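You operate a simulated robot arm through the tools that you are given. There is no shell and no other tool. Be economical: measure what you need, move in short steps, check, and stop when the job is done.

You run a simulated robot arm. Do the job below in one go: nothing can be reset, and whatever is moved stays where it is left.

TASK
Clear the key case off the bubble level and level the counter.
Fine: the case goes in the CASES drawer, shut it; share the turning between both wheels, opposite ways, till the bubble is between the lines. Where these are worked on the way, their far stop is far enough and under half their travel is too little: cases drawer.
Where things are to end (x, y in the base frame): key case within 6 cm of [58, 33].

The check looks at the end state, three seconds after you hand in, the way a careful person would. Anything else that was tipped, shoved, dropped, spilled or broken makes it a failure.

THE ROBOT
A 7-joint arm with a two-finger parallel gripper on a trunk, on a base that drives. Base frame: it is fixed to the floor where the robot stands at the start and does not move with it; the origin is under the middle of the robot, x ahead of it, y to its left, z up. Lengths are in cm, angles in degrees, forces in N, time in s.
With the tool pointing down near the work surface it reaches from about 12 to 64 cm from the robot's upright axis, wherever it stands. Its first joint turns from -166.0 to 166.0 degrees. Places, roughly: cases drawer [70, 20, 50]; grey levelling wheel [-20, 100, 80]; inside of the cases drawer [70, 30, 40]; orange levelling wheel [0, 70, 80]. Payload 3.91 kg.
The TCP is the grasp point between the finger pads, 3 cm short of the fingertips. In the tool frame z runs along the fingers and y along their closing line. Largest opening 11 cm; finger width 2, thickness 1; the body of the gripper, 4.8 by 11.2 cm, starts 5.5 cm behind the TCP.
Orientation is that of the tool frame in the base frame, as a unit quaternion [w, x, y, z]. With the fingers straight down and closing along the base's y, the tool's x points along the base's -x, its y along +y and its z along -z.

THE INTERFACE
- The arm moves only by the tool move_arm. Its argument "steps" is a list of rows, each a list of 3 entries, a list of its own where there are three numbers: the shift along the tool's x, y, z in cm, then the turn, a rotation vector about the tool's x, y, z in degrees, then the opening, from 0 (shut) to 1 (fully open). In form: [[[tx, ty, tz], [wx, wy, wz], jaw], ...]. A call has 1 to 12 rows; each row is the pose to reach, as a shift and turn from the pose commanded when the call began, along the tool's axes at that moment. Rows are played at 5 a second. More than 5 cm and 8.6 degrees between two rows, or a gripper value outside its range, and nothing of the call is played. A pose out of reach is approached as far as the arm can. The call stops where the force on the tool passes 40 N (or 10 N more than at its start, if that is more) or the arm is blocked; 0.2 s more then pass. Each finger travels about 15.3 cm/s and halts on what it meets, pressing with about 28 N; the grip force reading is that of the motor and also rises with nothing between the fingers. The clock runs only during rows and for 0.2 s after the last one: add rows that repeat a pose to give the fingers time. The reply holds the time, the measured pose of the TCP, the force on the tool along the base axes, the opening and the grip force, in the units named above and with some noise, with the torque about the TCP (base axes, N m) and any sound that the robot's microphone picked up.
- Cameras (640 x 400 px; columns grow to the right, rows downward): "scene" is now at [-5.28, 20.13, 156.62]; the picture's right is [0.91, -0.40, 0.00], its down [-0.38, -0.85, -0.36] and it looks along [0.15, 0.33, -0.93] (base axes); focal length 271 px, centre (320, 200). "wrist" rides on the gripper at [7.7, 0.7, -11.5] in the tool frame; the picture's right is [-0.09, 1.00, 0.00], its down [-0.80, -0.07, -0.59] and it looks along [-0.59, -0.05, 0.80] (tool axes); focal length 270 px, centre (320, 200). There is no depth. A picture from a camera that has moved, and an enlarged one, comes with that camera's place and axes in the base frame and with its lens.
- camera(camera): a new picture of that camera. The clock stands still meanwhile.
- raise_lower(by): slides the trunk up (or, below 0, down) by that many cm; the arm and the scene camera ride with it, the base frame stays. It gives what a move gives, with no picture.
- drive_base(legs): drives the robot by 1 to 6 legs, each [ahead, turn to the left] in cm and degrees, along the robot's own axes; the way and the turn of a leg run together, so that a leg with both is an arc; at most 150 cm and 180 degrees a leg. The arm and the cameras ride along, it lands a little off, and it stops where it bumps. It gives what a move gives.
- aim_head(pan, tilt): turns the head with the scene camera to pan (to the left, within 155 degrees either way) and tilt (down, from -29 to 69), counted from straight ahead of the robot. It gives what a move gives.
- close_up(camera, box): a new picture of the part [left, top, right, bottom] of that camera's present view, enlarged. The clock stands still meanwhile.
- hand_in(): hands the job in; it is judged then, once.

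Work in short steps. Places have to be worked out from the pictures, the camera data and where the tool is seen: move nearer, look again, correct. Check each grasp and each placing, and mend what went wrong. You have 120 turns and 82 pictures in all, those below and enlarged ones among them. Open the gripper and draw the arm clear of the work before you hand the job in, unless the task says otherwise; then end with one line.

The tools are called by a JSON object that holds its "fn" and its "kwargs". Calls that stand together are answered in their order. move_arm: Moves the arm, as the interface text tells. Its arguments: {"type":"object","properties":{"steps":{"type":"array","items":{"type":"array"}}},"required":["steps"]} The other tools are called the same way: raise_lower (by) slides the trunk up or down; drive_base (legs) drives the base; aim_head (pan, tilt) turns the head that bears the scene camera; camera (camera) takes a picture; close_up (camera, box) takes an enlarged picture of a part of a camera's view; hand_in () hands the job in.

At the start:

```text
t: 0.0
position: [8.72, 40.3, 115.1]
tcp_rot: [0.0, 0.0, 1.0, 0.0]
force: [0.4, 0.6, -1.0]
torque: [0.04, 0.01, 0.0]
opening: 11.01
grip_force: 0.0
trunk travel left (down, up): [-57.5, 3.5]
robot x, y, heading: [-0.18, 0.11, -0.1]
head pan, tilt: [66.2, 68.8]
```

scene: 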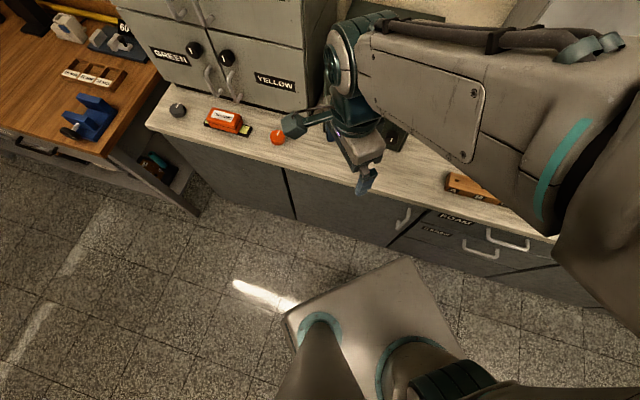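
wrist: 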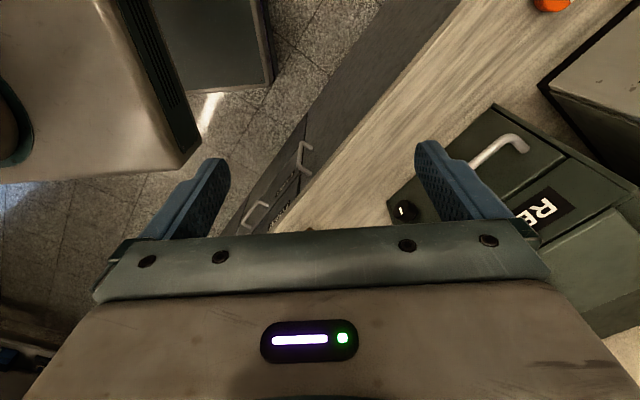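

I'll take enlarged views of the counter to identify the case, the level, the wheels and the drawers.

{"fn": "close_up", "kwargs": {"camera": "scene", "box": [140, 60, 340, 185]}}

{"fn": "close_up", "kwargs": {"camera": "scene", "box": [360, 150, 600, 300]}}

```text
3.20 times, centred on (240, 122) of scene
camera zoom: at [-5.28, 20.13, 156.62], right [0.91, -0.4, 0.0], down [-0.38, -0.85, -0.36], along [0.15, 0.33, -0.93], focal length 868 px, centre (576, 448)
```

zoom: 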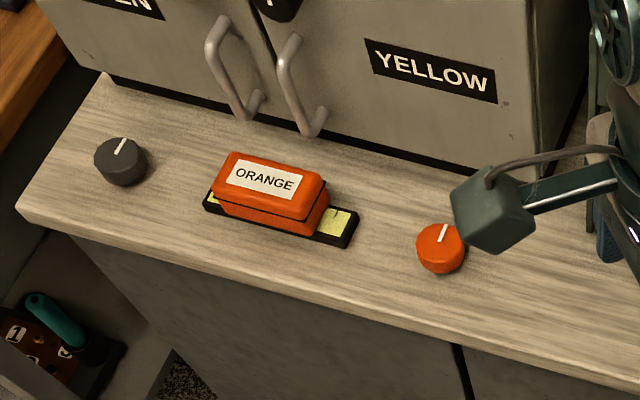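

```text
2.67 times, centred on (480, 225) of scene
camera zoom: at [-5.28, 20.13, 156.62], right [0.91, -0.4, 0.0], down [-0.38, -0.85, -0.36], along [0.15, 0.33, -0.93], focal length 724 px, centre (-107, 133)
```

zoom: 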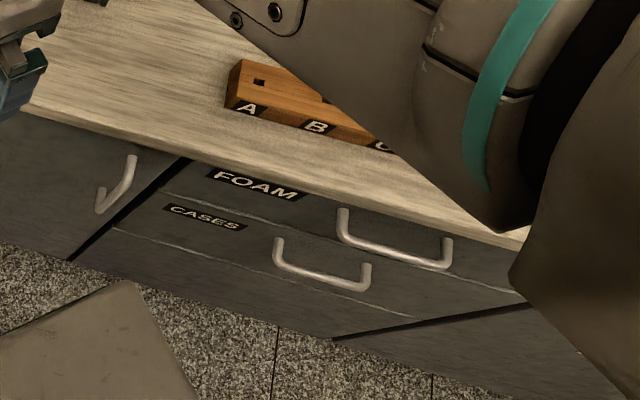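

The case sits on the level at about (-10, 86), the orange wheel at about (3, 73), and the grey one at about (-24, 97). The counter runs at about -41°, and the CASES handle is at about (58, 13). I'll turn parallel to the counter and back up along it, drawing a little closer.

{"fn": "drive_base", "kwargs": {"legs": [[0, -54.7], [-48, 0], [0, 13.5]]}}

```text
t: 6.1
position: [6.76, 63.17, 115.08]
tcp_rot: [0.0, 0.359, 0.933, 0.0]
force: [0.2, 0.0, 0.5]
torque: [0.01, -0.01, 0.0]
opening: 10.98
grip_force: 0.0
trunk travel left (down, up): [-57.5, 3.5]
robot x, y, heading: [-26.9, 39.18, -41.9]
head pan, tilt: [66.2, 68.8]
```

The robot is standing as planned. Now I look at the wheels, the case and the counter between them and the drawer.

{"fn": "aim_head", "kwargs": {"pan": 95, "tilt": 60}}

{"fn": "camera", "kwargs": {"camera": "scene"}}

{"fn": "camera", "kwargs": {"camera": "wrist"}}

```text
t: 7.1
position: [6.68, 63.08, 115.13]
tcp_rot: [0.0, 0.359, 0.933, 0.0]
force: [1.1, 0.1, 0.3]
torque: [-0.04, 0.01, 0.05]
opening: 11.01
grip_force: 0.1
trunk travel left (down, up): [-57.5, 3.5]
robot x, y, heading: [-27.08, 39.05, -42.0]
head pan, tilt: [95.0, 60.0]
```

```text
77 pictures are left
camera scene: at [-18.17, 60.56, 157.55], right [0.8, -0.6, 0.0], down [-0.52, -0.69, -0.5], along [0.3, 0.4, -0.87], focal length 271 px, centre (320, 200)
```

scene: 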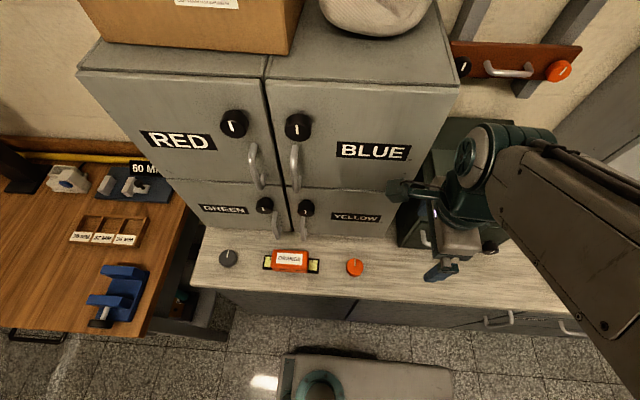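

```text
76 pictures are left
camera wrist: at [1.54, 68.78, 126.65], right [0.73, 0.68, 0.0], down [0.55, -0.59, 0.59], along [0.4, -0.43, -0.8], focal length 270 px, centre (320, 200)
```

wrist: 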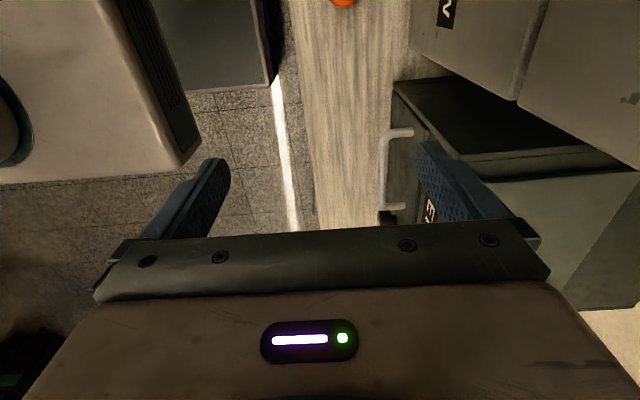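

The tool's closing line is already across the counter, which suits the narrow side of the case. I'll take an enlarged view to locate the case and wheels accurately.

{"fn": "close_up", "kwargs": {"camera": "scene", "box": [200, 225, 392, 345]}}

```text
3.33 times, centred on (296, 285) of scene
camera zoom: at [-18.17, 60.56, 157.55], right [0.8, -0.6, 0.0], down [-0.52, -0.69, -0.5], along [0.3, 0.4, -0.87], focal length 904 px, centre (400, -83)
```

zoom: 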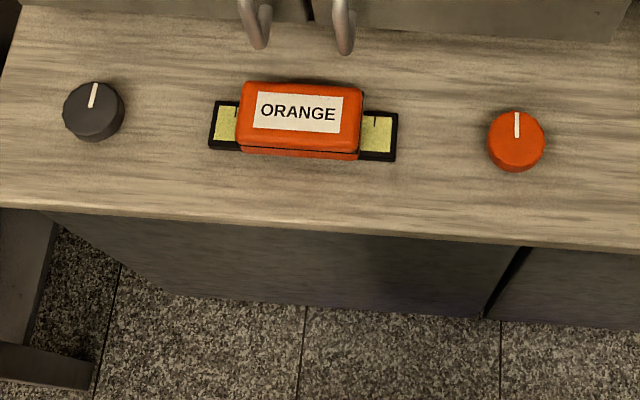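

By triangulation the case top centre is at about (-11, 84, 86), it measures about 10×5 cm, and the counter is at about z=79–80. The cabinet handles end at z≈90 just behind it, so a grip across its width would put the gripper body among them. I'll yaw 90° to grip it end to end, hover above it and look.

{"fn": "move_arm", "kwargs": {"steps": [[[2.5, 0.3, 0.8], [0, 0, -8.2], 1], [[5, 0.6, 1.6], [0, 0, -16.4], 1], [[7.5, 0.9, 2.4], [0, 0, -24.6], 1], [[10, 1.2, 3.2], [0, 0, -32.8], 1], [[12.5, 1.5, 4.0], [0, 0, -41], 1], [[15, 1.8, 4.8], [0, 0, -49.2], 1], [[17.5, 2.1, 5.6], [0, 0, -57.4], 1], [[20, 2.4, 6.4], [0, 0, -65.6], 1], [[22.5, 2.7, 7.2], [0, 0, -73.8], 1], [[25, 3.0, 8], [0, 0, -82], 1], [[27.1, 3.0, 8.8], [0, 0, -90], 1], [[27.1, 3.0, 8.8], [0, 0, -90], 1]]}}

{"fn": "camera", "kwargs": {"camera": "wrist"}}

{"fn": "camera", "kwargs": {"camera": "scene"}}

```text
t: 9.7
position: [-11.55, 83.31, 106.11]
tcp_rot: [0.001, -0.407, 0.913, 0.001]
force: [-0.3, 0.8, -1.2]
torque: [0.01, 0.01, 0.0]
opening: 11.0
grip_force: 0.2
trunk travel left (down, up): [-57.5, 3.5]
robot x, y, heading: [-26.83, 38.8, -41.8]
head pan, tilt: [95.0, 60.0]
```

```text
74 pictures are left
camera wrist: at [-17.07, 78.2, 117.7], right [-0.68, 0.73, 0.0], down [0.59, 0.55, 0.6], along [0.44, 0.41, -0.8], focal length 270 px, centre (320, 200)
```

wrist: 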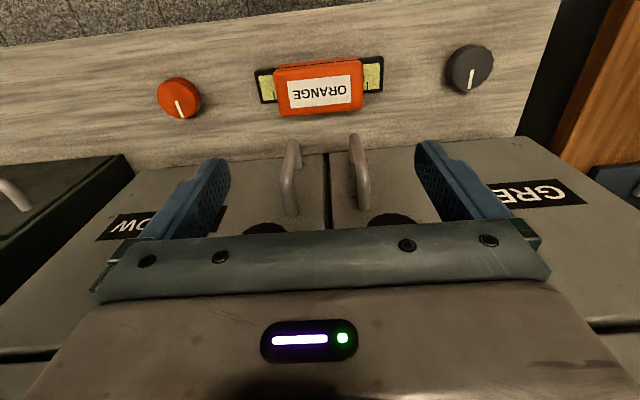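

```text
73 pictures are left
camera scene: at [-18.17, 60.57, 157.55], right [0.8, -0.6, 0.0], down [-0.52, -0.69, -0.5], along [0.3, 0.4, -0.87], focal length 271 px, centre (320, 200)
```

scene: 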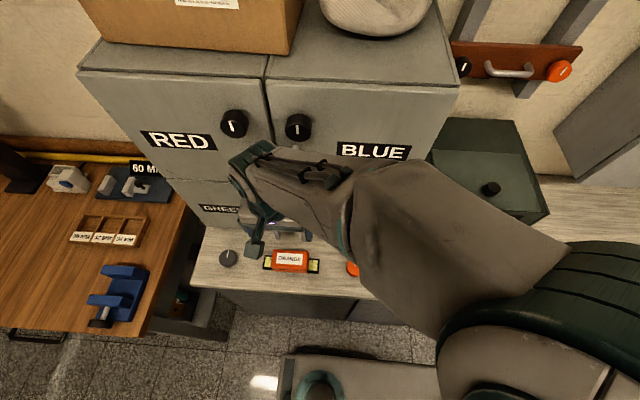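

The wrist view confirms the case centre at (-10.9, 84.0), aligned with my tool's y axis and about 9.8 cm long, so the 11 cm opening just fits. I'll tilt 10° to lean the hand away from the cabinet and descend partway.

{"fn": "move_arm", "kwargs": {"steps": [[[-0.4, 0, 3], [0, -5, 0], 1], [[-0.95, 0, 7], [0, -10, 0], 1], [[-0.95, 0, 11], [0, -10, 0], 1], [[-0.95, 0, 14], [0, -10, 0], 1], [[-0.95, 0, 14], [0, -10, 0], 1]]}}

{"fn": "camera", "kwargs": {"camera": "wrist"}}

{"fn": "camera", "kwargs": {"camera": "scene"}}

```text
t: 10.9
position: [-10.72, 84.08, 92.19]
tcp_rot: [0.08, -0.404, 0.911, 0.036]
force: [-0.1, 0.4, -0.2]
torque: [-0.01, -0.02, 0.0]
opening: 11.0
grip_force: 0.0
trunk travel left (down, up): [-57.5, 3.5]
robot x, y, heading: [-26.73, 39.02, -42.1]
head pan, tilt: [95.0, 60.0]
```

```text
72 pictures are left
camera wrist: at [-17.65, 77.43, 102.23], right [-0.68, 0.73, 0.02], down [0.51, 0.46, 0.73], along [0.52, 0.5, -0.69], focal length 270 px, centre (320, 200)
```

wrist: 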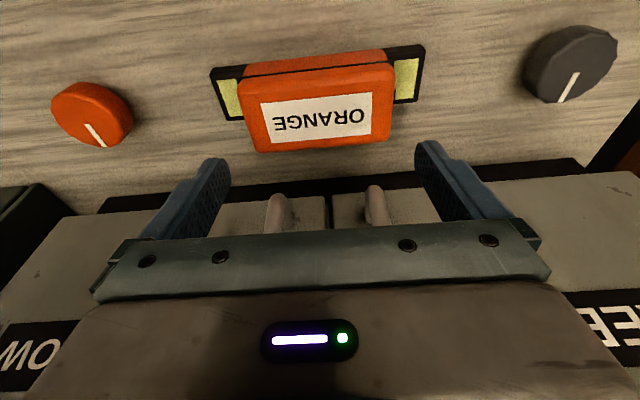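

```text
71 pictures are left
camera scene: at [-18.18, 60.57, 157.56], right [0.8, -0.6, 0.0], down [-0.52, -0.69, -0.5], along [0.3, 0.4, -0.87], focal length 271 px, centre (320, 200)
```

scene: 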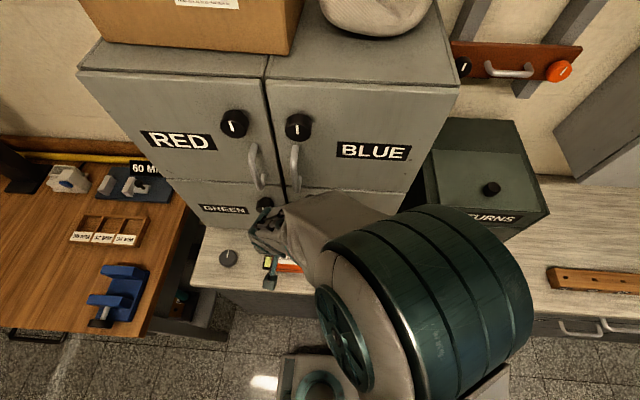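

The case is centred between the fingers to within about 2 mm, and needs about 0.5 cm toward the robot. The level sticks out beneath the case ends, so I'll stop with the fingertips at about z=81.3.

{"fn": "move_arm", "kwargs": {"steps": [[[0.9, 0.1, 2.5], [0, 0, 0], 1], [[1.4, 0.1, 5], [0, 0, 0], 1], [[1.85, 0.1, 7.6], [0, 0, 0], 1], [[1.85, 0.1, 7.6], [0, 0, 0], 1]]}}

{"fn": "camera", "kwargs": {"camera": "wrist"}}

```text
t: 11.6
position: [-8.83, 85.29, 88.72]
tcp_rot: [0.094, -0.38, 0.918, 0.066]
force: [-26.3, 3.9, 16.3]
torque: [-0.01, -1.71, 0.77]
opening: 10.91
grip_force: 0.1
trunk travel left (down, up): [-57.5, 3.5]
robot x, y, heading: [-27.16, 39.07, -40.8]
head pan, tilt: [95.0, 60.0]
stopped in row 3: the force on the tool passed its limit (the readings are from after the stop); the commanded pose is now the measured one
```

```text
70 pictures are left
camera wrist: at [-15.91, 78.28, 98.32], right [-0.65, 0.76, 0.07], down [0.53, 0.38, 0.75], along [0.54, 0.53, -0.65], focal length 270 px, centre (320, 200)
```

wrist: 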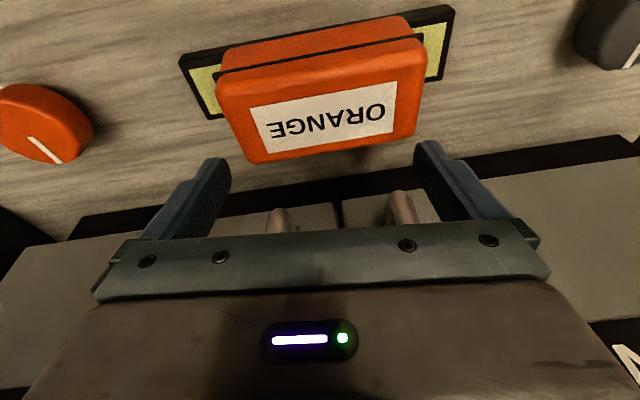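

Something stopped the arm before the fingers reached the case. I'll look at what touched.

{"fn": "camera", "kwargs": {"camera": "scene"}}

```text
69 pictures are left
camera scene: at [-18.83, 60.6, 157.6], right [0.81, -0.59, 0.0], down [-0.51, -0.7, -0.5], along [0.29, 0.41, -0.87], focal length 271 px, centre (320, 200)
```

scene: 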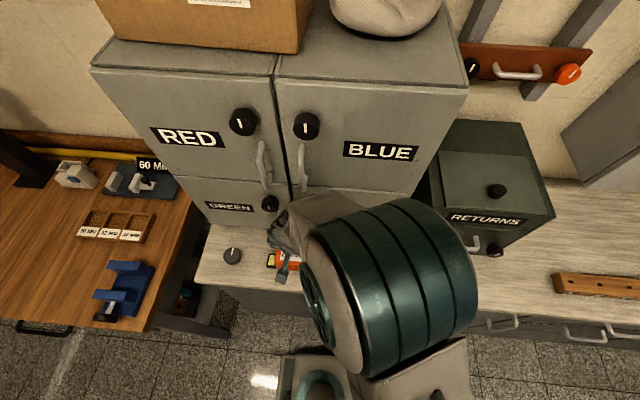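

The side force suggests the hand drifted 2 cm toward the cabinet handles, with the elbow crowding the head. I'll back off along the tool axis and check the pose.

{"fn": "move_arm", "kwargs": {"steps": [[[0.5, 0, -2.5], [0, 0, 0], 1], [[1, 0, -5], [0, 0, 0], 1], [[1, 0, -9], [0, 0, 0], 1], [[1, 0, -9], [0, 0, 0], 1]]}}

```text
t: 12.0
position: [-9.22, 84.54, 90.6]
tcp_rot: [0.091, -0.381, 0.918, 0.063]
force: [-9.5, 11.0, 1.5]
torque: [-0.69, -0.71, 0.42]
opening: 10.99
grip_force: 0.0
trunk travel left (down, up): [-57.5, 3.5]
robot x, y, heading: [-26.75, 39.12, -40.9]
head pan, tilt: [95.0, 60.0]
stopped in row 2: the force on the tool passed its limit (the readings are from after the stop); the commanded pose is now the measured one
```

It's still touching on its +u side. I'll look before moving again.

{"fn": "camera", "kwargs": {"camera": "wrist"}}

{"fn": "close_up", "kwargs": {"camera": "scene", "box": [200, 160, 400, 300]}}

```text
68 pictures are left
camera wrist: at [-16.37, 77.63, 100.16], right [-0.65, 0.76, 0.07], down [0.54, 0.39, 0.75], along [0.54, 0.52, -0.66], focal length 270 px, centre (320, 200)
```

wrist: 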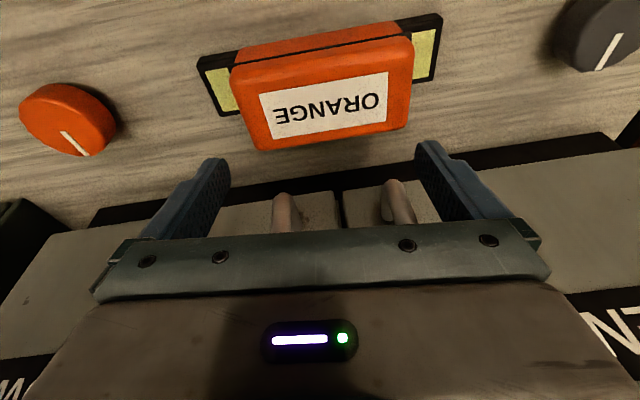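

```text
2.86 times, centred on (300, 230) of scene
camera zoom: at [-18.97, 60.98, 157.53], right [0.81, -0.58, 0.0], down [-0.51, -0.7, -0.5], along [0.29, 0.4, -0.87], focal length 775 px, centre (377, 114)
```

zoom: 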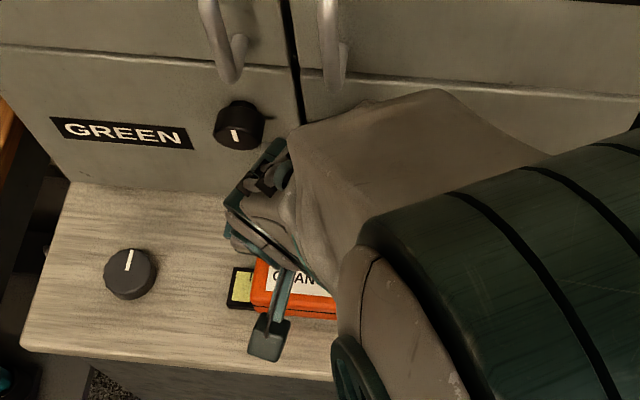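

The grey wrist casing is up against the YELLOW door and knob area. I'll pull straight away from the cabinet, toward the robot.

{"fn": "move_arm", "kwargs": {"steps": [[[1, 0.3, 0], [0, 0, 0], 1], [[2.5, 0.6, -0.5], [0, 0, 0], 1], [[4.5, 0.6, -1], [0, 0, 0], 1], [[4.5, 0.6, -1], [0, 0, 0], 1]]}}

{"fn": "close_up", "kwargs": {"camera": "scene", "box": [200, 160, 400, 300]}}

```text
t: 12.4
position: [-9.26, 84.57, 90.41]
tcp_rot: [0.093, -0.378, 0.919, 0.069]
force: [-11.6, 8.7, 0.6]
torque: [-0.63, -0.69, 0.38]
opening: 11.01
grip_force: 0.1
trunk travel left (down, up): [-57.5, 3.5]
robot x, y, heading: [-26.81, 38.67, -40.4]
head pan, tilt: [95.0, 60.0]
stopped in row 1: the force on the tool passed its limit (the readings are from after the stop); the commanded pose is now the measured one
```

```text
2.86 times, centred on (300, 230) of scene
camera zoom: at [-19.06, 61.05, 157.54], right [0.81, -0.58, 0.0], down [-0.5, -0.71, -0.5], along [0.29, 0.41, -0.87], focal length 775 px, centre (377, 114)
```

zoom: 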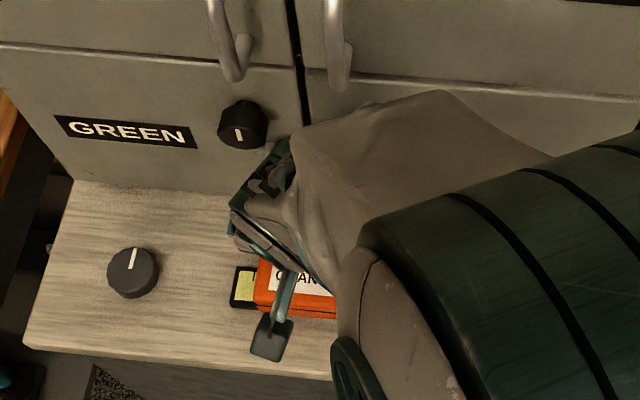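

The contact pushes the tool toward -u, so I'll give way in that direction (tool +y), gently.

{"fn": "move_arm", "kwargs": {"steps": [[[0, 0.7, 0], [0, 0, 0], 1], [[0, 1.5, 0], [0, 0, 0], 1], [[0, 1.5, 0], [0, 0, 0], 1]]}}

```text
t: 13.2
position: [-8.68, 84.9, 91.08]
tcp_rot: [0.097, -0.36, 0.925, 0.067]
force: [-21.8, -15.5, -2.7]
torque: [0.87, -1.45, 1.34]
opening: 10.99
grip_force: 0.1
trunk travel left (down, up): [-57.5, 3.5]
robot x, y, heading: [-26.8, 38.96, -40.3]
head pan, tilt: [95.0, 60.0]
```

The arm is being deflected off its commands, and the elbow (about (-12, 61, 135)) sits right beneath the head camera, so the head may be in its way. I'll pan the head away to free it.

{"fn": "aim_head", "kwargs": {"pan": 135, "tilt": 45}}

{"fn": "camera", "kwargs": {"camera": "scene"}}

```text
t: 14.2
position: [-8.61, 85.02, 91.04]
tcp_rot: [0.098, -0.36, 0.925, 0.069]
force: [-22.9, -20.5, 4.5]
torque: [1.4, -1.35, 1.39]
opening: 11.02
grip_force: 0.2
trunk travel left (down, up): [-57.5, 3.5]
robot x, y, heading: [-26.92, 39.28, -40.4]
head pan, tilt: [135.0, 45.0]
```

```text
65 pictures are left
camera scene: at [-23.79, 63.24, 159.58], right [1.0, 0.08, 0.0], down [0.06, -0.7, -0.71], along [-0.05, 0.71, -0.71], focal length 271 px, centre (320, 200)
```

scene: 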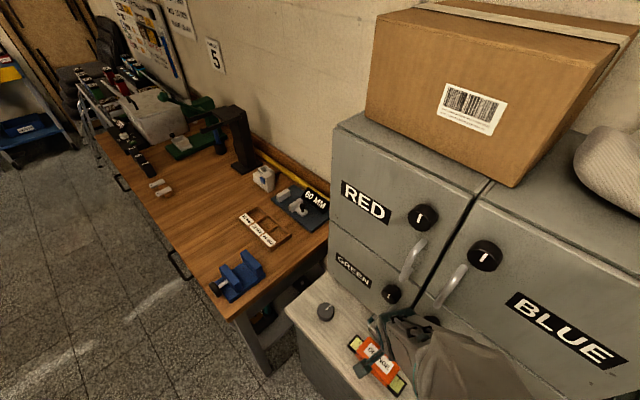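

{"fn": "close_up", "kwargs": {"camera": "scene", "box": [320, 270, 528, 400]}}

```text
3.08 times, centred on (424, 335) of scene
camera zoom: at [-23.79, 63.24, 159.58], right [1.0, 0.08, 0.0], down [0.06, -0.7, -0.71], along [-0.05, 0.71, -0.71], focal length 835 px, centre (0, -215)
```

zoom: 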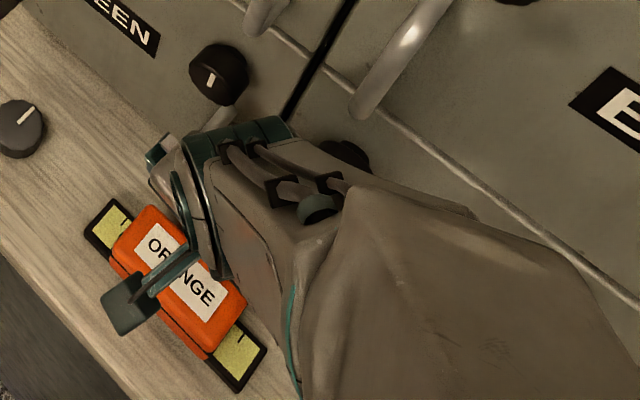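

The wrist is wedged against the YELLOW knob with the forearm lying along the cabinet. I'll pull back toward the robot in one larger step while raising a little, so the contact force drops rather than builds.

{"fn": "move_arm", "kwargs": {"steps": [[[3, -0.8, -1.5], [0, 0, 0], 1], [[5, -0.8, -3], [0, 0, 0], 1], [[7, -0.8, -5], [0, 0, 0], 1], [[7, -0.8, -5], [0, 0, 0], 1]]}}

{"fn": "close_up", "kwargs": {"camera": "scene", "box": [320, 270, 528, 400]}}

```text
t: 14.5
position: [-8.59, 85.07, 91.14]
tcp_rot: [0.098, -0.36, 0.925, 0.075]
force: [-17.3, -10.6, 19.9]
torque: [0.87, -1.37, 0.32]
opening: 11.02
grip_force: 0.0
trunk travel left (down, up): [-57.5, 3.5]
robot x, y, heading: [-26.96, 38.92, -40.3]
head pan, tilt: [135.0, 45.0]
stopped in row 1: the force on the tool passed its limit (the readings are from after the stop); the commanded pose is now the measured one
```

```text
3.08 times, centred on (424, 335) of scene
camera zoom: at [-23.85, 63.26, 159.61], right [1.0, 0.08, 0.0], down [0.06, -0.7, -0.71], along [-0.06, 0.71, -0.71], focal length 835 px, centre (0, -215)
```

zoom: 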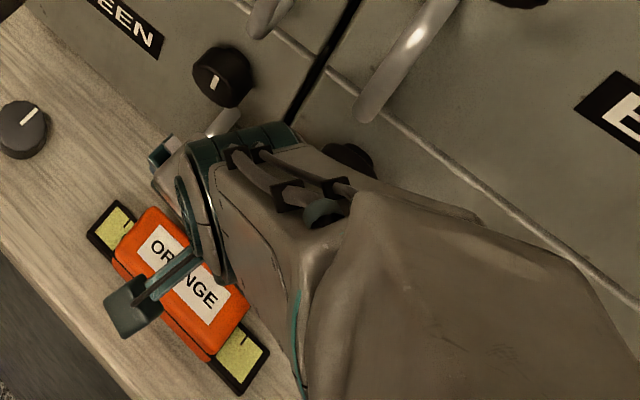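

Arm moves alone are not freeing it. A short forward arc to the left should carry the hand almost straight away from the cabinet, about 2 cm toward the robot.

{"fn": "drive_base", "kwargs": {"legs": [[5.5, 8]]}}

{"fn": "close_up", "kwargs": {"camera": "scene", "box": [320, 240, 576, 400]}}

```text
t: 15.5
position: [-10.23, 83.74, 90.97]
tcp_rot: [0.092, -0.42, 0.899, 0.08]
force: [0.0, 0.3, -1.0]
torque: [-0.01, 0.0, 0.01]
opening: 11.01
grip_force: 0.1
trunk travel left (down, up): [-57.5, 3.5]
robot x, y, heading: [-22.51, 35.67, -32.6]
head pan, tilt: [135.0, 45.0]
```

```text
2.50 times, centred on (448, 320) of scene
camera zoom: at [-22.23, 60.35, 159.5], right [0.98, 0.21, 0.0], down [0.15, -0.69, -0.71], along [-0.15, 0.69, -0.71], focal length 678 px, centre (0, -100)
```

zoom: 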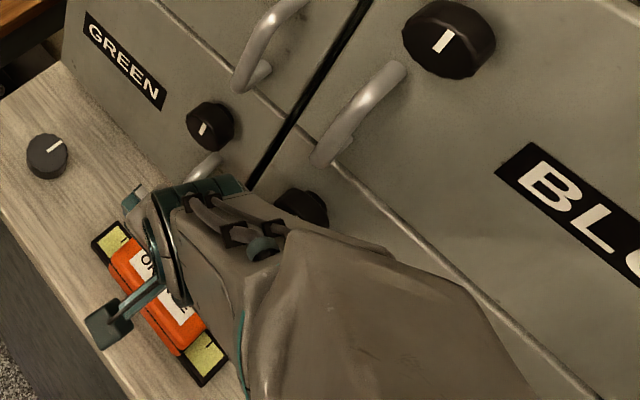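

It's free, with zero force. Now I test that the arm follows commands by raising and withdrawing a bit.

{"fn": "move_arm", "kwargs": {"steps": [[[1, 0, -2], [0, 0, 0], 1], [[2, 0, -5], [0, 0, 0], 1], [[3, 0, -9], [0, 0, 0], 1], [[3, 0, -13], [0, 0, 0], 1], [[3, 0, -13], [0, 0, 0], 1]]}}

{"fn": "aim_head", "kwargs": {"pan": 90, "tilt": 60}}

{"fn": "camera", "kwargs": {"camera": "scene"}}

```text
t: 16.7
position: [-11.67, 78.17, 101.58]
tcp_rot: [0.086, -0.406, 0.907, 0.067]
force: [-1.0, 0.5, -0.8]
torque: [0.0, 0.04, 0.0]
opening: 11.0
grip_force: 0.1
trunk travel left (down, up): [-57.5, 3.5]
robot x, y, heading: [-22.34, 35.37, -32.6]
head pan, tilt: [135.0, 45.0]
```

```text
t: 17.9
position: [-11.73, 78.34, 101.73]
tcp_rot: [0.088, -0.407, 0.907, 0.069]
force: [-0.4, 0.3, 0.0]
torque: [0.03, -0.03, 0.01]
opening: 11.0
grip_force: 0.1
trunk travel left (down, up): [-57.5, 3.5]
robot x, y, heading: [-22.27, 35.23, -32.5]
head pan, tilt: [90.0, 60.0]
```

```text
61 pictures are left
camera scene: at [-16.94, 58.05, 157.56], right [0.84, -0.54, 0.0], down [-0.47, -0.73, -0.5], along [0.27, 0.42, -0.87], focal length 271 px, centre (320, 200)
```

scene: 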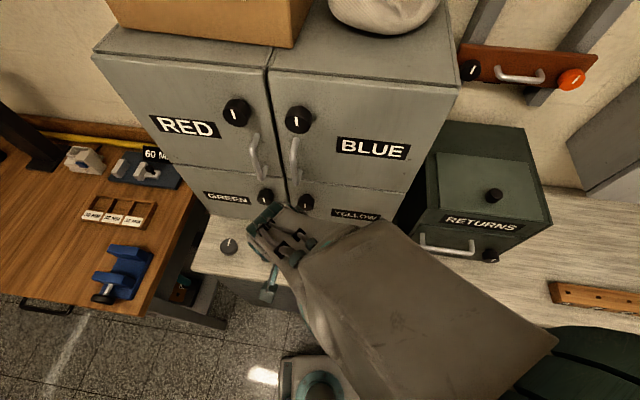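

It follows now. A pitched approach is cleaner: the robot standing in front of the case and further out, with the fingers pitched 35° so the hand stays well off the cabinet. I'll pull the hand in first, then reposition the base.

{"fn": "move_arm", "kwargs": {"steps": [[[3, 0, -1], [0, 0, 0], 1], [[6, 0, -2], [0, 0, 0], 1], [[8, 0, -4], [0, 0, 0], 1]]}}

{"fn": "drive_base", "kwargs": {"legs": [[-17, 0], [0, -8.9]]}}

{"fn": "camera", "kwargs": {"camera": "scene"}}

```text
t: 18.7
position: [-14.57, 69.84, 98.71]
tcp_rot: [0.044, -0.375, 0.926, 0.012]
force: [0.0, 0.5, 0.7]
torque: [-0.05, 0.0, 0.01]
opening: 10.98
grip_force: 0.1
trunk travel left (down, up): [-57.5, 3.5]
robot x, y, heading: [-22.47, 35.88, -32.6]
head pan, tilt: [90.0, 60.0]
stopped in row 3: the arm was blocked; the commanded pose is now the measured one
```

```text
t: 20.8
position: [-24.3, 77.82, 98.61]
tcp_rot: [0.044, -0.303, 0.952, 0.009]
force: [0.6, 0.8, 0.3]
torque: [0.0, -0.01, 0.02]
opening: 11.02
grip_force: 0.1
trunk travel left (down, up): [-57.5, 3.5]
robot x, y, heading: [-36.83, 45.2, -41.2]
head pan, tilt: [90.0, 60.0]
```

```text
60 pictures are left
camera scene: at [-28.29, 66.38, 157.56], right [0.75, -0.66, 0.0], down [-0.57, -0.65, -0.5], along [0.33, 0.37, -0.87], focal length 271 px, centre (320, 200)
```

scene: 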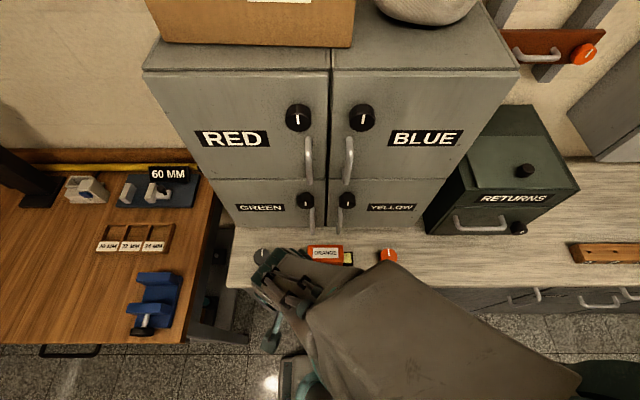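

The robot is now at u≈-57, 46 cm from the case. I'll go to a standoff in front of the case while correcting the yaw and pitching to about 35°.

{"fn": "move_arm", "kwargs": {"steps": [[[-1.6, -0.8, 1], [-0.7, -6, -2.6], 1], [[-3.2, -1.6, 2], [-1.4, -12, -5.2], 1], [[-4.8, -2.5, 3.2], [-2.1, -18, -7.8], 1], [[-6.4, -3.3, 4.8], [-2.8, -24, -10.4], 1], [[-7.9, -4.1, 6.4], [-3.4, -30, -13], 1], [[-7.9, -4.1, 6.4], [-3.4, -30, -13], 1]]}}

{"fn": "camera", "kwargs": {"camera": "wrist"}}

{"fn": "camera", "kwargs": {"camera": "scene"}}

```text
t: 21.6
position: [-9.49, 75.05, 99.55]
tcp_rot: [0.199, -0.221, 0.952, 0.078]
force: [0.4, -0.7, 0.3]
torque: [0.02, 0.0, 0.0]
opening: 11.01
grip_force: 0.0
trunk travel left (down, up): [-57.5, 3.5]
robot x, y, heading: [-37.16, 45.37, -41.4]
head pan, tilt: [90.0, 60.0]
stopped in row 3: the arm was blocked; the commanded pose is now the measured one
```

```text
59 pictures are left
camera wrist: at [-19.9, 70.08, 106.83], right [-0.38, 0.92, 0.1], down [0.49, 0.11, 0.87], along [0.79, 0.37, -0.49], focal length 270 px, centre (320, 200)
```

wrist: 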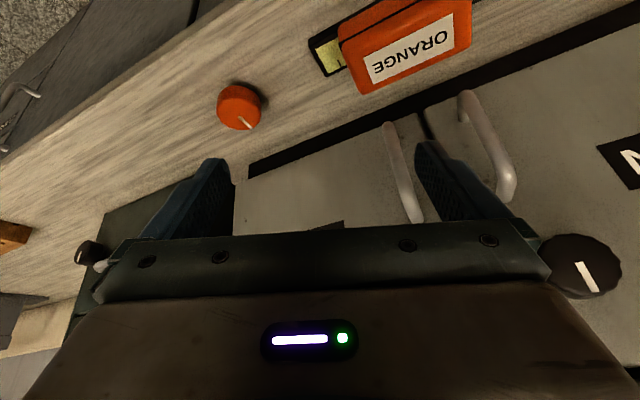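

```text
58 pictures are left
camera scene: at [-28.3, 66.37, 157.56], right [0.75, -0.66, 0.0], down [-0.57, -0.65, -0.5], along [0.33, 0.37, -0.87], focal length 271 px, centre (320, 200)
```

scene: 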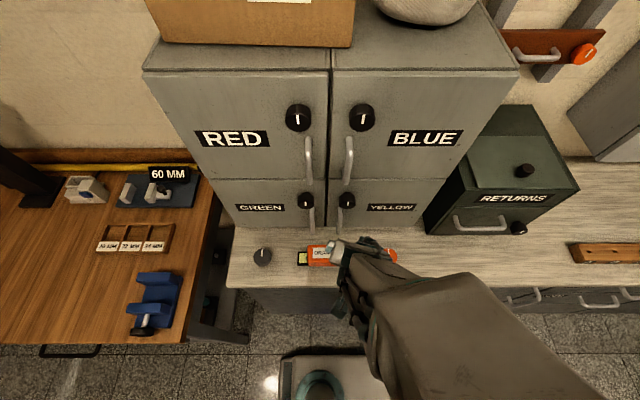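

The arm stops as "blocked" again, so a joint limit or self-contact is likely. I'll look at the arm's own posture.

{"fn": "aim_head", "kwargs": {"pan": 45, "tilt": 69}}

{"fn": "camera", "kwargs": {"camera": "scene"}}

{"fn": "aim_head", "kwargs": {"pan": 0, "tilt": 60}}

{"fn": "camera", "kwargs": {"camera": "scene"}}

```text
t: 22.8
position: [-9.48, 75.27, 99.51]
tcp_rot: [0.199, -0.222, 0.951, 0.078]
force: [-0.5, -1.0, 0.0]
torque: [-0.02, -0.01, 0.04]
opening: 11.0
grip_force: 0.1
trunk travel left (down, up): [-57.5, 3.5]
robot x, y, heading: [-36.85, 45.06, -41.3]
head pan, tilt: [45.0, 68.8]
```

```text
57 pictures are left
camera scene: at [-27.15, 61.77, 156.62], right [0.06, -1.0, 0.0], down [-0.93, -0.06, -0.36], along [0.36, 0.02, -0.93], focal length 271 px, centre (320, 200)
```

scene: 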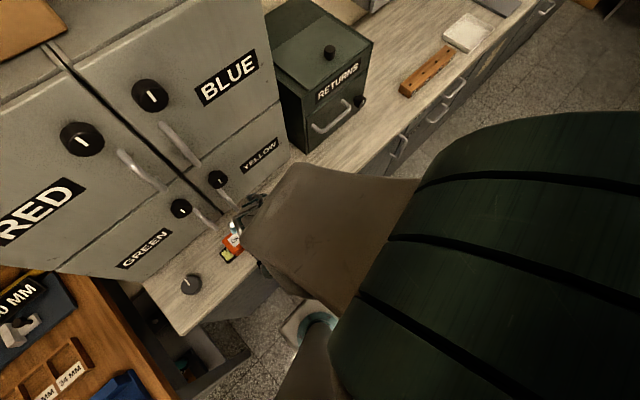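

```text
t: 23.9
position: [-9.55, 75.16, 99.47]
tcp_rot: [0.199, -0.221, 0.951, 0.078]
force: [0.2, 1.1, -1.0]
torque: [-0.01, 0.0, 0.02]
opening: 11.0
grip_force: 0.0
trunk travel left (down, up): [-57.5, 3.5]
robot x, y, heading: [-36.8, 45.27, -41.6]
head pan, tilt: [0.0, 60.0]
```

```text
56 pictures are left
camera scene: at [-27.73, 57.01, 157.56], right [-0.66, -0.75, 0.0], down [-0.65, 0.57, -0.5], along [0.38, -0.33, -0.87], focal length 271 px, centre (320, 200)
```

scene: 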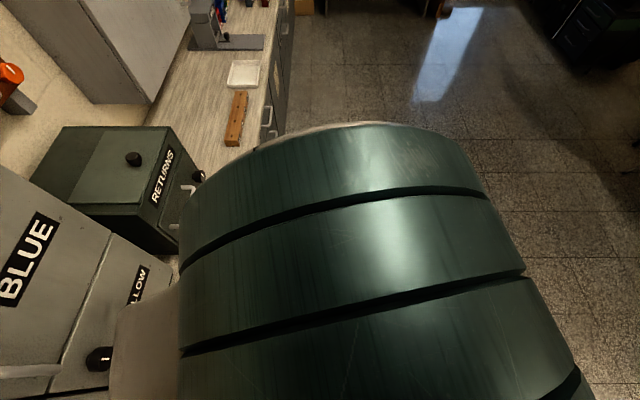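

The elbow is folded tightly right under the head: I'm standing too close for this arm. I'll move the robot about 12 cm farther from the counter at the same station.

{"fn": "drive_base", "kwargs": {"legs": [[0, -25], [28, 0], [0, 25], [-25, 0]]}}

{"fn": "aim_head", "kwargs": {"pan": 90, "tilt": 60}}

{"fn": "camera", "kwargs": {"camera": "scene"}}

```text
t: 29.8
position: [-15.67, 65.48, 99.38]
tcp_rot: [0.201, -0.208, 0.954, 0.074]
force: [-0.3, 0.8, 0.6]
torque: [0.03, 0.03, 0.0]
opening: 10.99
grip_force: 0.1
trunk travel left (down, up): [-57.5, 3.5]
robot x, y, heading: [-43.87, 36.08, -42.7]
head pan, tilt: [0.0, 60.0]
```

```text
t: 31.4
position: [-15.61, 65.48, 99.59]
tcp_rot: [0.2, -0.209, 0.954, 0.075]
force: [0.1, -0.1, -1.6]
torque: [0.01, 0.0, -0.02]
opening: 10.97
grip_force: 0.0
trunk travel left (down, up): [-57.5, 3.5]
robot x, y, heading: [-43.39, 35.72, -42.9]
head pan, tilt: [90.0, 60.0]
```

```text
55 pictures are left
camera scene: at [-34.73, 57.21, 157.55], right [0.73, -0.68, 0.0], down [-0.59, -0.63, -0.5], along [0.34, 0.37, -0.87], focal length 271 px, centre (320, 200)
```

scene: 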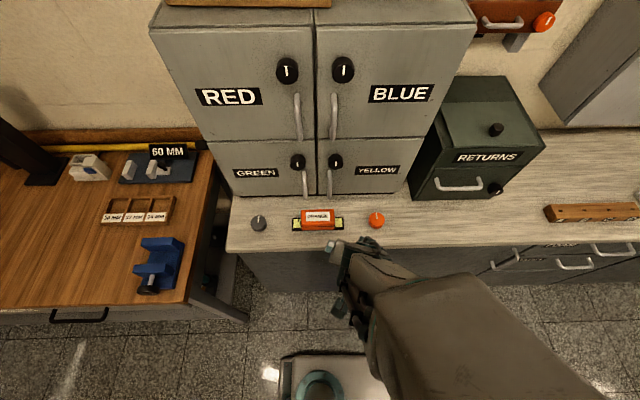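

Now 57 cm from the case, a comfortable reach. I'll move to a standoff above and in front of the case, with the yaw aligned and a 20° pitch.

{"fn": "move_arm", "kwargs": {"steps": [[[-1, 2.5, 1.5], [-1.1, 1, -4.5], 1], [[-2, 5, 3.2], [-2.2, 2, -9], 1], [[-3, 7.6, 5], [-3.3, 3, -13.5], 1], [[-4, 10.1, 7], [-4.4, 4, -18], 1], [[-5.1, 12.7, 9.3], [-5.5, 5.1, -22.5], 1], [[-5.1, 12.7, 9.3], [-5.5, 5.1, -22.5], 1]]}}

{"fn": "camera", "kwargs": {"camera": "wrist"}}

{"fn": "camera", "kwargs": {"camera": "scene"}}

```text
t: 32.8
position: [-13.79, 81.05, 93.49]
tcp_rot: [0.158, -0.404, 0.898, 0.071]
force: [0.3, 0.7, 0.9]
torque: [0.0, -0.01, -0.02]
opening: 11.0
grip_force: 0.0
trunk travel left (down, up): [-57.5, 3.5]
robot x, y, heading: [-44.09, 36.26, -43.2]
head pan, tilt: [90.0, 60.0]
```

```text
54 pictures are left
camera wrist: at [-21.65, 73.27, 101.68], right [-0.69, 0.72, 0.03], down [0.42, 0.37, 0.83], along [0.59, 0.59, -0.55], focal length 270 px, centre (320, 200)
```

wrist: 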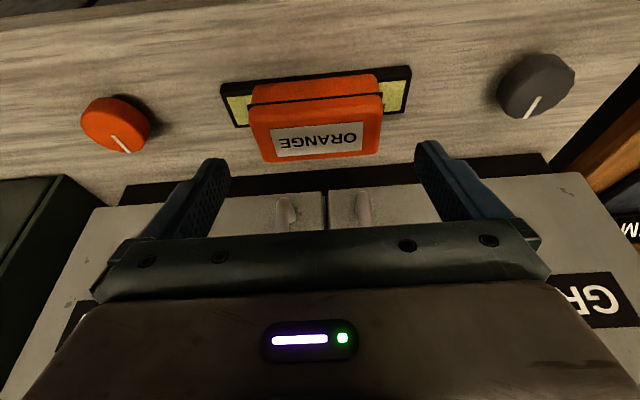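

```text
53 pictures are left
camera scene: at [-34.74, 57.21, 157.56], right [0.73, -0.68, 0.0], down [-0.59, -0.63, -0.5], along [0.34, 0.37, -0.87], focal length 271 px, centre (320, 200)
```

scene: 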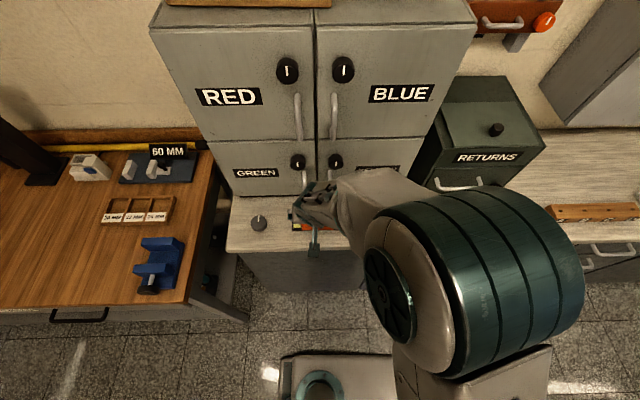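

The pose was reached exactly, and the case is straight along my fingers at about (-11.2, 83.7). I'll advance along the tool axis.

{"fn": "move_arm", "kwargs": {"steps": [[[-0.1, 0, 2], [0, 0, 0], 1], [[-0.2, -0.1, 4], [0, 0, 0], 1], [[-0.2, -0.1, 6], [0, 0, 0], 1], [[-0.2, -0.1, 6], [0, 0, 0], 1]]}}

{"fn": "camera", "kwargs": {"camera": "wrist"}}

```text
t: 33.8
position: [-12.02, 82.66, 88.08]
tcp_rot: [0.158, -0.404, 0.898, 0.071]
force: [0.1, 0.4, 0.7]
torque: [-0.02, 0.0, 0.02]
opening: 11.0
grip_force: 0.1
trunk travel left (down, up): [-57.5, 3.5]
robot x, y, heading: [-44.19, 35.93, -43.1]
head pan, tilt: [90.0, 60.0]
```

```text
52 pictures are left
camera wrist: at [-19.78, 74.79, 96.39], right [-0.69, 0.72, 0.03], down [0.42, 0.36, 0.83], along [0.59, 0.59, -0.55], focal length 270 px, centre (320, 200)
```

wrist: 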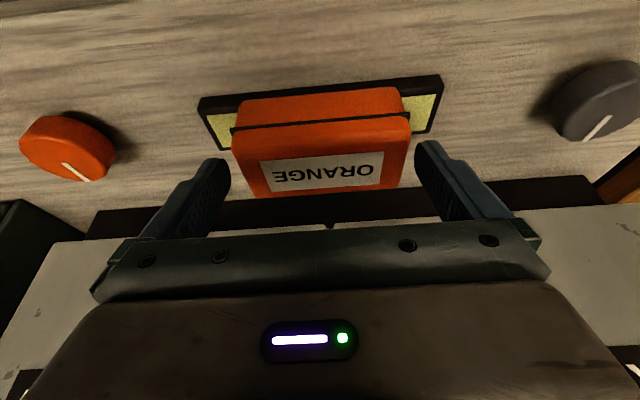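

Well centred. I'll go the last 4 cm and check before closing.

{"fn": "move_arm", "kwargs": {"steps": [[[0, 0, 1.5], [0, 0, 0], 1], [[0, 0, 3], [0, 0, 0], 1], [[0, 0, 3.9], [0, 0, 0], 1], [[0, 0, 3.9], [0, 0, 0], 1]]}}

{"fn": "camera", "kwargs": {"camera": "wrist"}}

```text
t: 34.8
position: [-11.05, 83.58, 84.6]
tcp_rot: [0.159, -0.404, 0.898, 0.071]
force: [-0.5, 0.4, -0.2]
torque: [0.05, -0.03, -0.01]
opening: 11.01
grip_force: 0.0
trunk travel left (down, up): [-57.5, 3.5]
robot x, y, heading: [-43.86, 36.12, -42.9]
head pan, tilt: [90.0, 60.0]
```

```text
51 pictures are left
camera wrist: at [-19.03, 75.86, 92.86], right [-0.69, 0.72, 0.03], down [0.42, 0.36, 0.83], along [0.59, 0.59, -0.55], focal length 270 px, centre (320, 200)
```

wrist: 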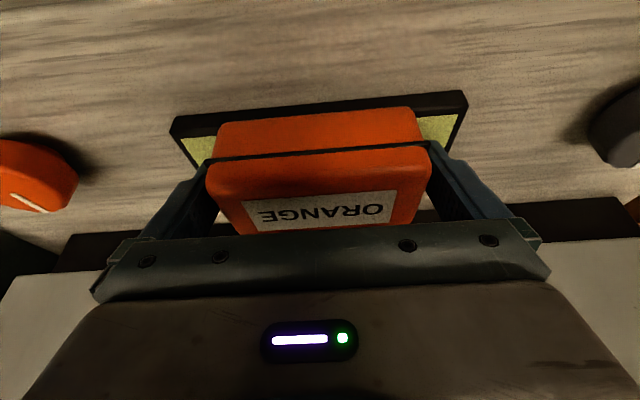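

The fingers straddle the case. Closing and lifting 1 cm to check.

{"fn": "move_arm", "kwargs": {"steps": [[[0, 0, 0], [0, 0, 0], 0.85], [[0, 0, 0], [0, 0, 0], 0.7], [[0, 0, 0], [0, 0, 0], 0.7], [[0, 0, 0], [0, 0, 0], 0.7]]}}

```text
t: 35.8
position: [-11.18, 83.63, 84.65]
tcp_rot: [0.159, -0.404, 0.898, 0.071]
force: [1.2, -0.1, -0.7]
torque: [-0.01, 0.02, 0.0]
opening: 9.97
grip_force: 27.9
trunk travel left (down, up): [-57.5, 3.5]
robot x, y, heading: [-44.17, 35.71, -43.0]
head pan, tilt: [90.0, 60.0]
```

Gripped firmly (27.9 N at 9.97 cm). Lifting back along the approach.

{"fn": "move_arm", "kwargs": {"steps": [[[0, 0, -1.5], [0, 0, 0], 0.7], [[0, 0, -4], [0, 0, 0], 0.7], [[0, 0, -7], [0, 0, 0], 0.7], [[0, 0, -10], [0, 0, 0], 0.7], [[0, 0, -13], [0, 0, 0], 0.7], [[0, 0, -13], [0, 0, 0], 0.7]]}}

{"fn": "camera", "kwargs": {"camera": "scene"}}

{"fn": "camera", "kwargs": {"camera": "wrist"}}

```text
t: 37.2
position: [-13.8, 80.35, 96.67]
tcp_rot: [0.159, -0.404, 0.898, 0.071]
force: [-0.8, 0.2, -2.3]
torque: [-0.01, 0.0, 0.03]
opening: 9.94
grip_force: 28.1
trunk travel left (down, up): [-57.5, 3.5]
robot x, y, heading: [-43.77, 36.11, -43.1]
head pan, tilt: [90.0, 60.0]
```

```text
50 pictures are left
camera scene: at [-34.71, 57.24, 157.55], right [0.73, -0.68, 0.0], down [-0.59, -0.63, -0.5], along [0.34, 0.37, -0.87], focal length 271 px, centre (320, 200)
```

scene: 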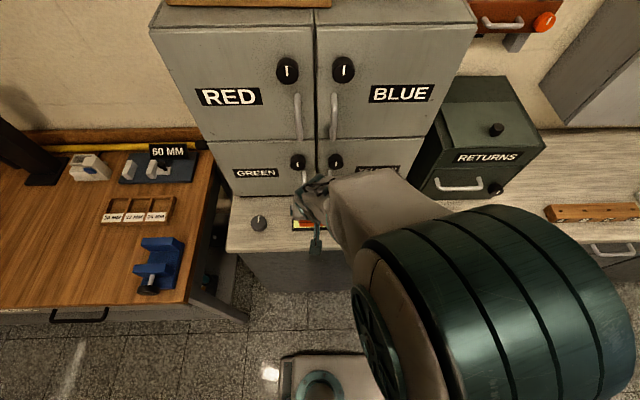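

```text
49 pictures are left
camera wrist: at [-21.71, 72.57, 104.92], right [-0.69, 0.72, 0.03], down [0.42, 0.36, 0.83], along [0.59, 0.59, -0.55], focal length 270 px, centre (320, 200)
```

wrist: 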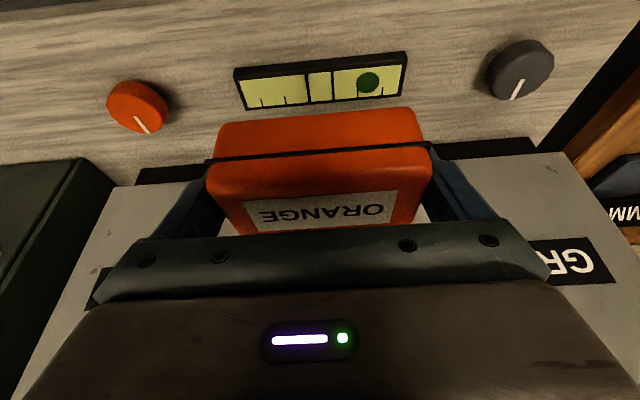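

The case is lifted clean. The level shows the bubble off toward the grey side. I'll carry the case along the counter, set it down near the drawer, then open the drawer. Driving forward 46 cm along the counter.

{"fn": "drive_base", "kwargs": {"legs": [[46, 1.6]]}}

{"fn": "aim_head", "kwargs": {"pan": 60, "tilt": 55}}

{"fn": "camera", "kwargs": {"camera": "scene"}}

{"fn": "camera", "kwargs": {"camera": "wrist"}}

```text
t: 40.0
position: [19.31, 50.13, 96.67]
tcp_rot: [0.157, -0.417, 0.892, 0.073]
force: [-0.3, 0.3, -1.6]
torque: [0.01, 0.02, -0.02]
opening: 9.96
grip_force: 28.1
trunk travel left (down, up): [-57.5, 3.5]
robot x, y, heading: [-9.42, 5.22, -41.0]
head pan, tilt: [90.0, 60.0]
```

```text
t: 41.0
position: [19.29, 50.19, 96.69]
tcp_rot: [0.157, -0.417, 0.892, 0.074]
force: [0.3, -0.3, -2.2]
torque: [0.0, 0.01, -0.01]
opening: 9.97
grip_force: 28.0
trunk travel left (down, up): [-57.5, 3.5]
robot x, y, heading: [-9.42, 4.78, -41.2]
head pan, tilt: [60.0, 55.0]
```

```text
48 pictures are left
camera scene: at [1.63, 23.67, 158.16], right [0.32, -0.95, 0.0], down [-0.78, -0.27, -0.57], along [0.54, 0.19, -0.82], focal length 271 px, centre (320, 200)
```

scene: 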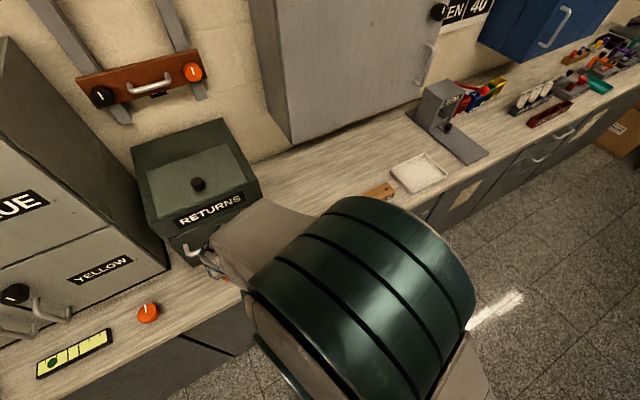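

```text
47 pictures are left
camera wrist: at [11.74, 42.09, 104.91], right [-0.71, 0.7, 0.03], down [0.41, 0.38, 0.83], along [0.57, 0.6, -0.55], focal length 270 px, centre (320, 200)
```

wrist: 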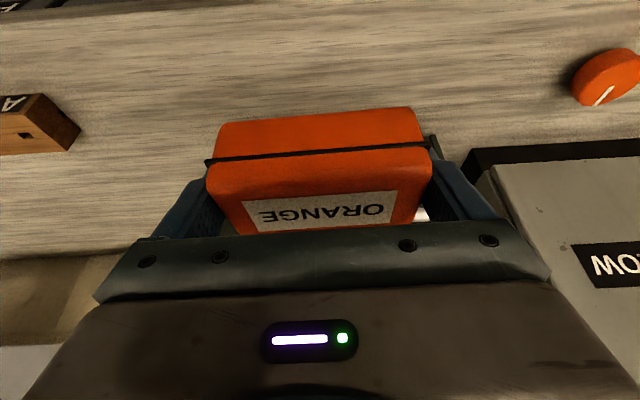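

Clear counter lies between the RETURNS box and the wood block (which starts at u≈7). I'll set the case down at u≈-13, 4–5 cm in from the edge, first lowering to just above the surface.

{"fn": "move_arm", "kwargs": {"steps": [[[0.4, -2, 2], [0, 0, 0], 0.7], [[0.8, -4, 4], [0, 0, 0], 0.7], [[1.2, -6, 6.5], [0, 0, 0], 0.7], [[1.7, -6, 9.5], [0, 0, 0], 0.7], [[2.2, -6, 12.2], [0, 0, 0], 0.7], [[2.2, -6, 12.2], [0, 0, 0], 0.7]]}}

{"fn": "camera", "kwargs": {"camera": "wrist"}}

```text
t: 42.4
position: [25.23, 47.79, 84.4]
tcp_rot: [0.157, -0.417, 0.892, 0.074]
force: [-0.4, 0.1, -1.0]
torque: [0.0, 0.02, 0.01]
opening: 9.97
grip_force: 27.9
trunk travel left (down, up): [-57.5, 3.5]
robot x, y, heading: [-9.05, 4.73, -41.4]
head pan, tilt: [60.0, 55.0]
```

```text
46 pictures are left
camera wrist: at [17.58, 39.7, 92.54], right [-0.71, 0.7, 0.03], down [0.41, 0.38, 0.83], along [0.57, 0.6, -0.55], focal length 270 px, centre (320, 200)
```

wrist: 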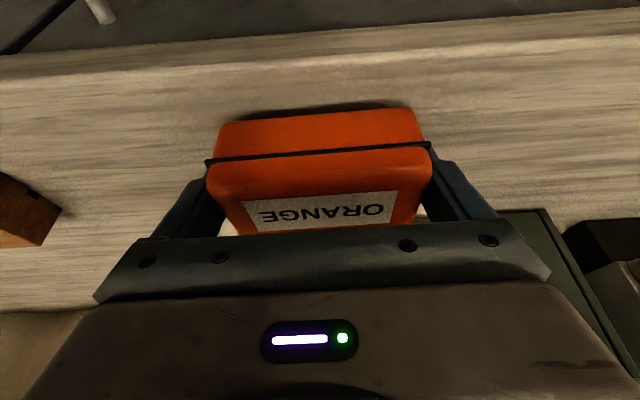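

About 1 cm above the surface. Lowering in small steps until contact.

{"fn": "move_arm", "kwargs": {"steps": [[[0.14, 0, 0.38], [0, 0, 0], 0.7], [[0.24, 0, 0.66], [0, 0, 0], 0.7], [[0.34, 0, 0.94], [0, 0, 0], 0.7], [[0.34, 0, 0.94], [0, 0, 0], 0.7]]}}

```text
t: 43.4
position: [25.19, 47.84, 83.45]
tcp_rot: [0.157, -0.418, 0.892, 0.074]
force: [0.0, 1.5, -1.4]
torque: [-0.01, 0.03, -0.01]
opening: 9.95
grip_force: 28.3
trunk travel left (down, up): [-57.5, 3.5]
robot x, y, heading: [-9.12, 5.1, -40.9]
head pan, tilt: [60.0, 55.0]
```

{"fn": "move_arm", "kwargs": {"steps": [[[0.1, 0, 0.28], [0, 0, 0], 0.7], [[0.17, 0, 0.47], [0, 0, 0], 0.7], [[0.17, 0, 0.47], [0, 0, 0], 0.7]]}}

{"fn": "camera", "kwargs": {"camera": "wrist"}}

```text
t: 44.1
position: [25.4, 47.86, 83.12]
tcp_rot: [0.159, -0.418, 0.891, 0.075]
force: [-2.4, -2.8, 15.7]
torque: [-0.43, 0.27, -0.03]
opening: 9.97
grip_force: 27.6
trunk travel left (down, up): [-57.5, 3.5]
robot x, y, heading: [-9.73, 4.98, -41.1]
head pan, tilt: [60.0, 55.0]
```

```text
45 pictures are left
camera wrist: at [17.63, 39.8, 91.37], right [-0.71, 0.7, 0.03], down [0.4, 0.37, 0.83], along [0.57, 0.61, -0.55], focal length 270 px, centre (320, 200)
```

wrist: 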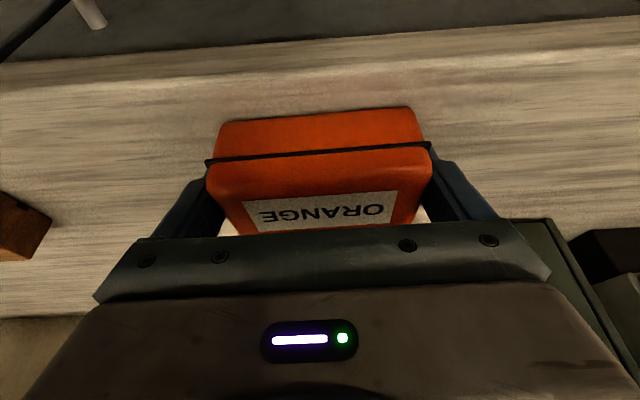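

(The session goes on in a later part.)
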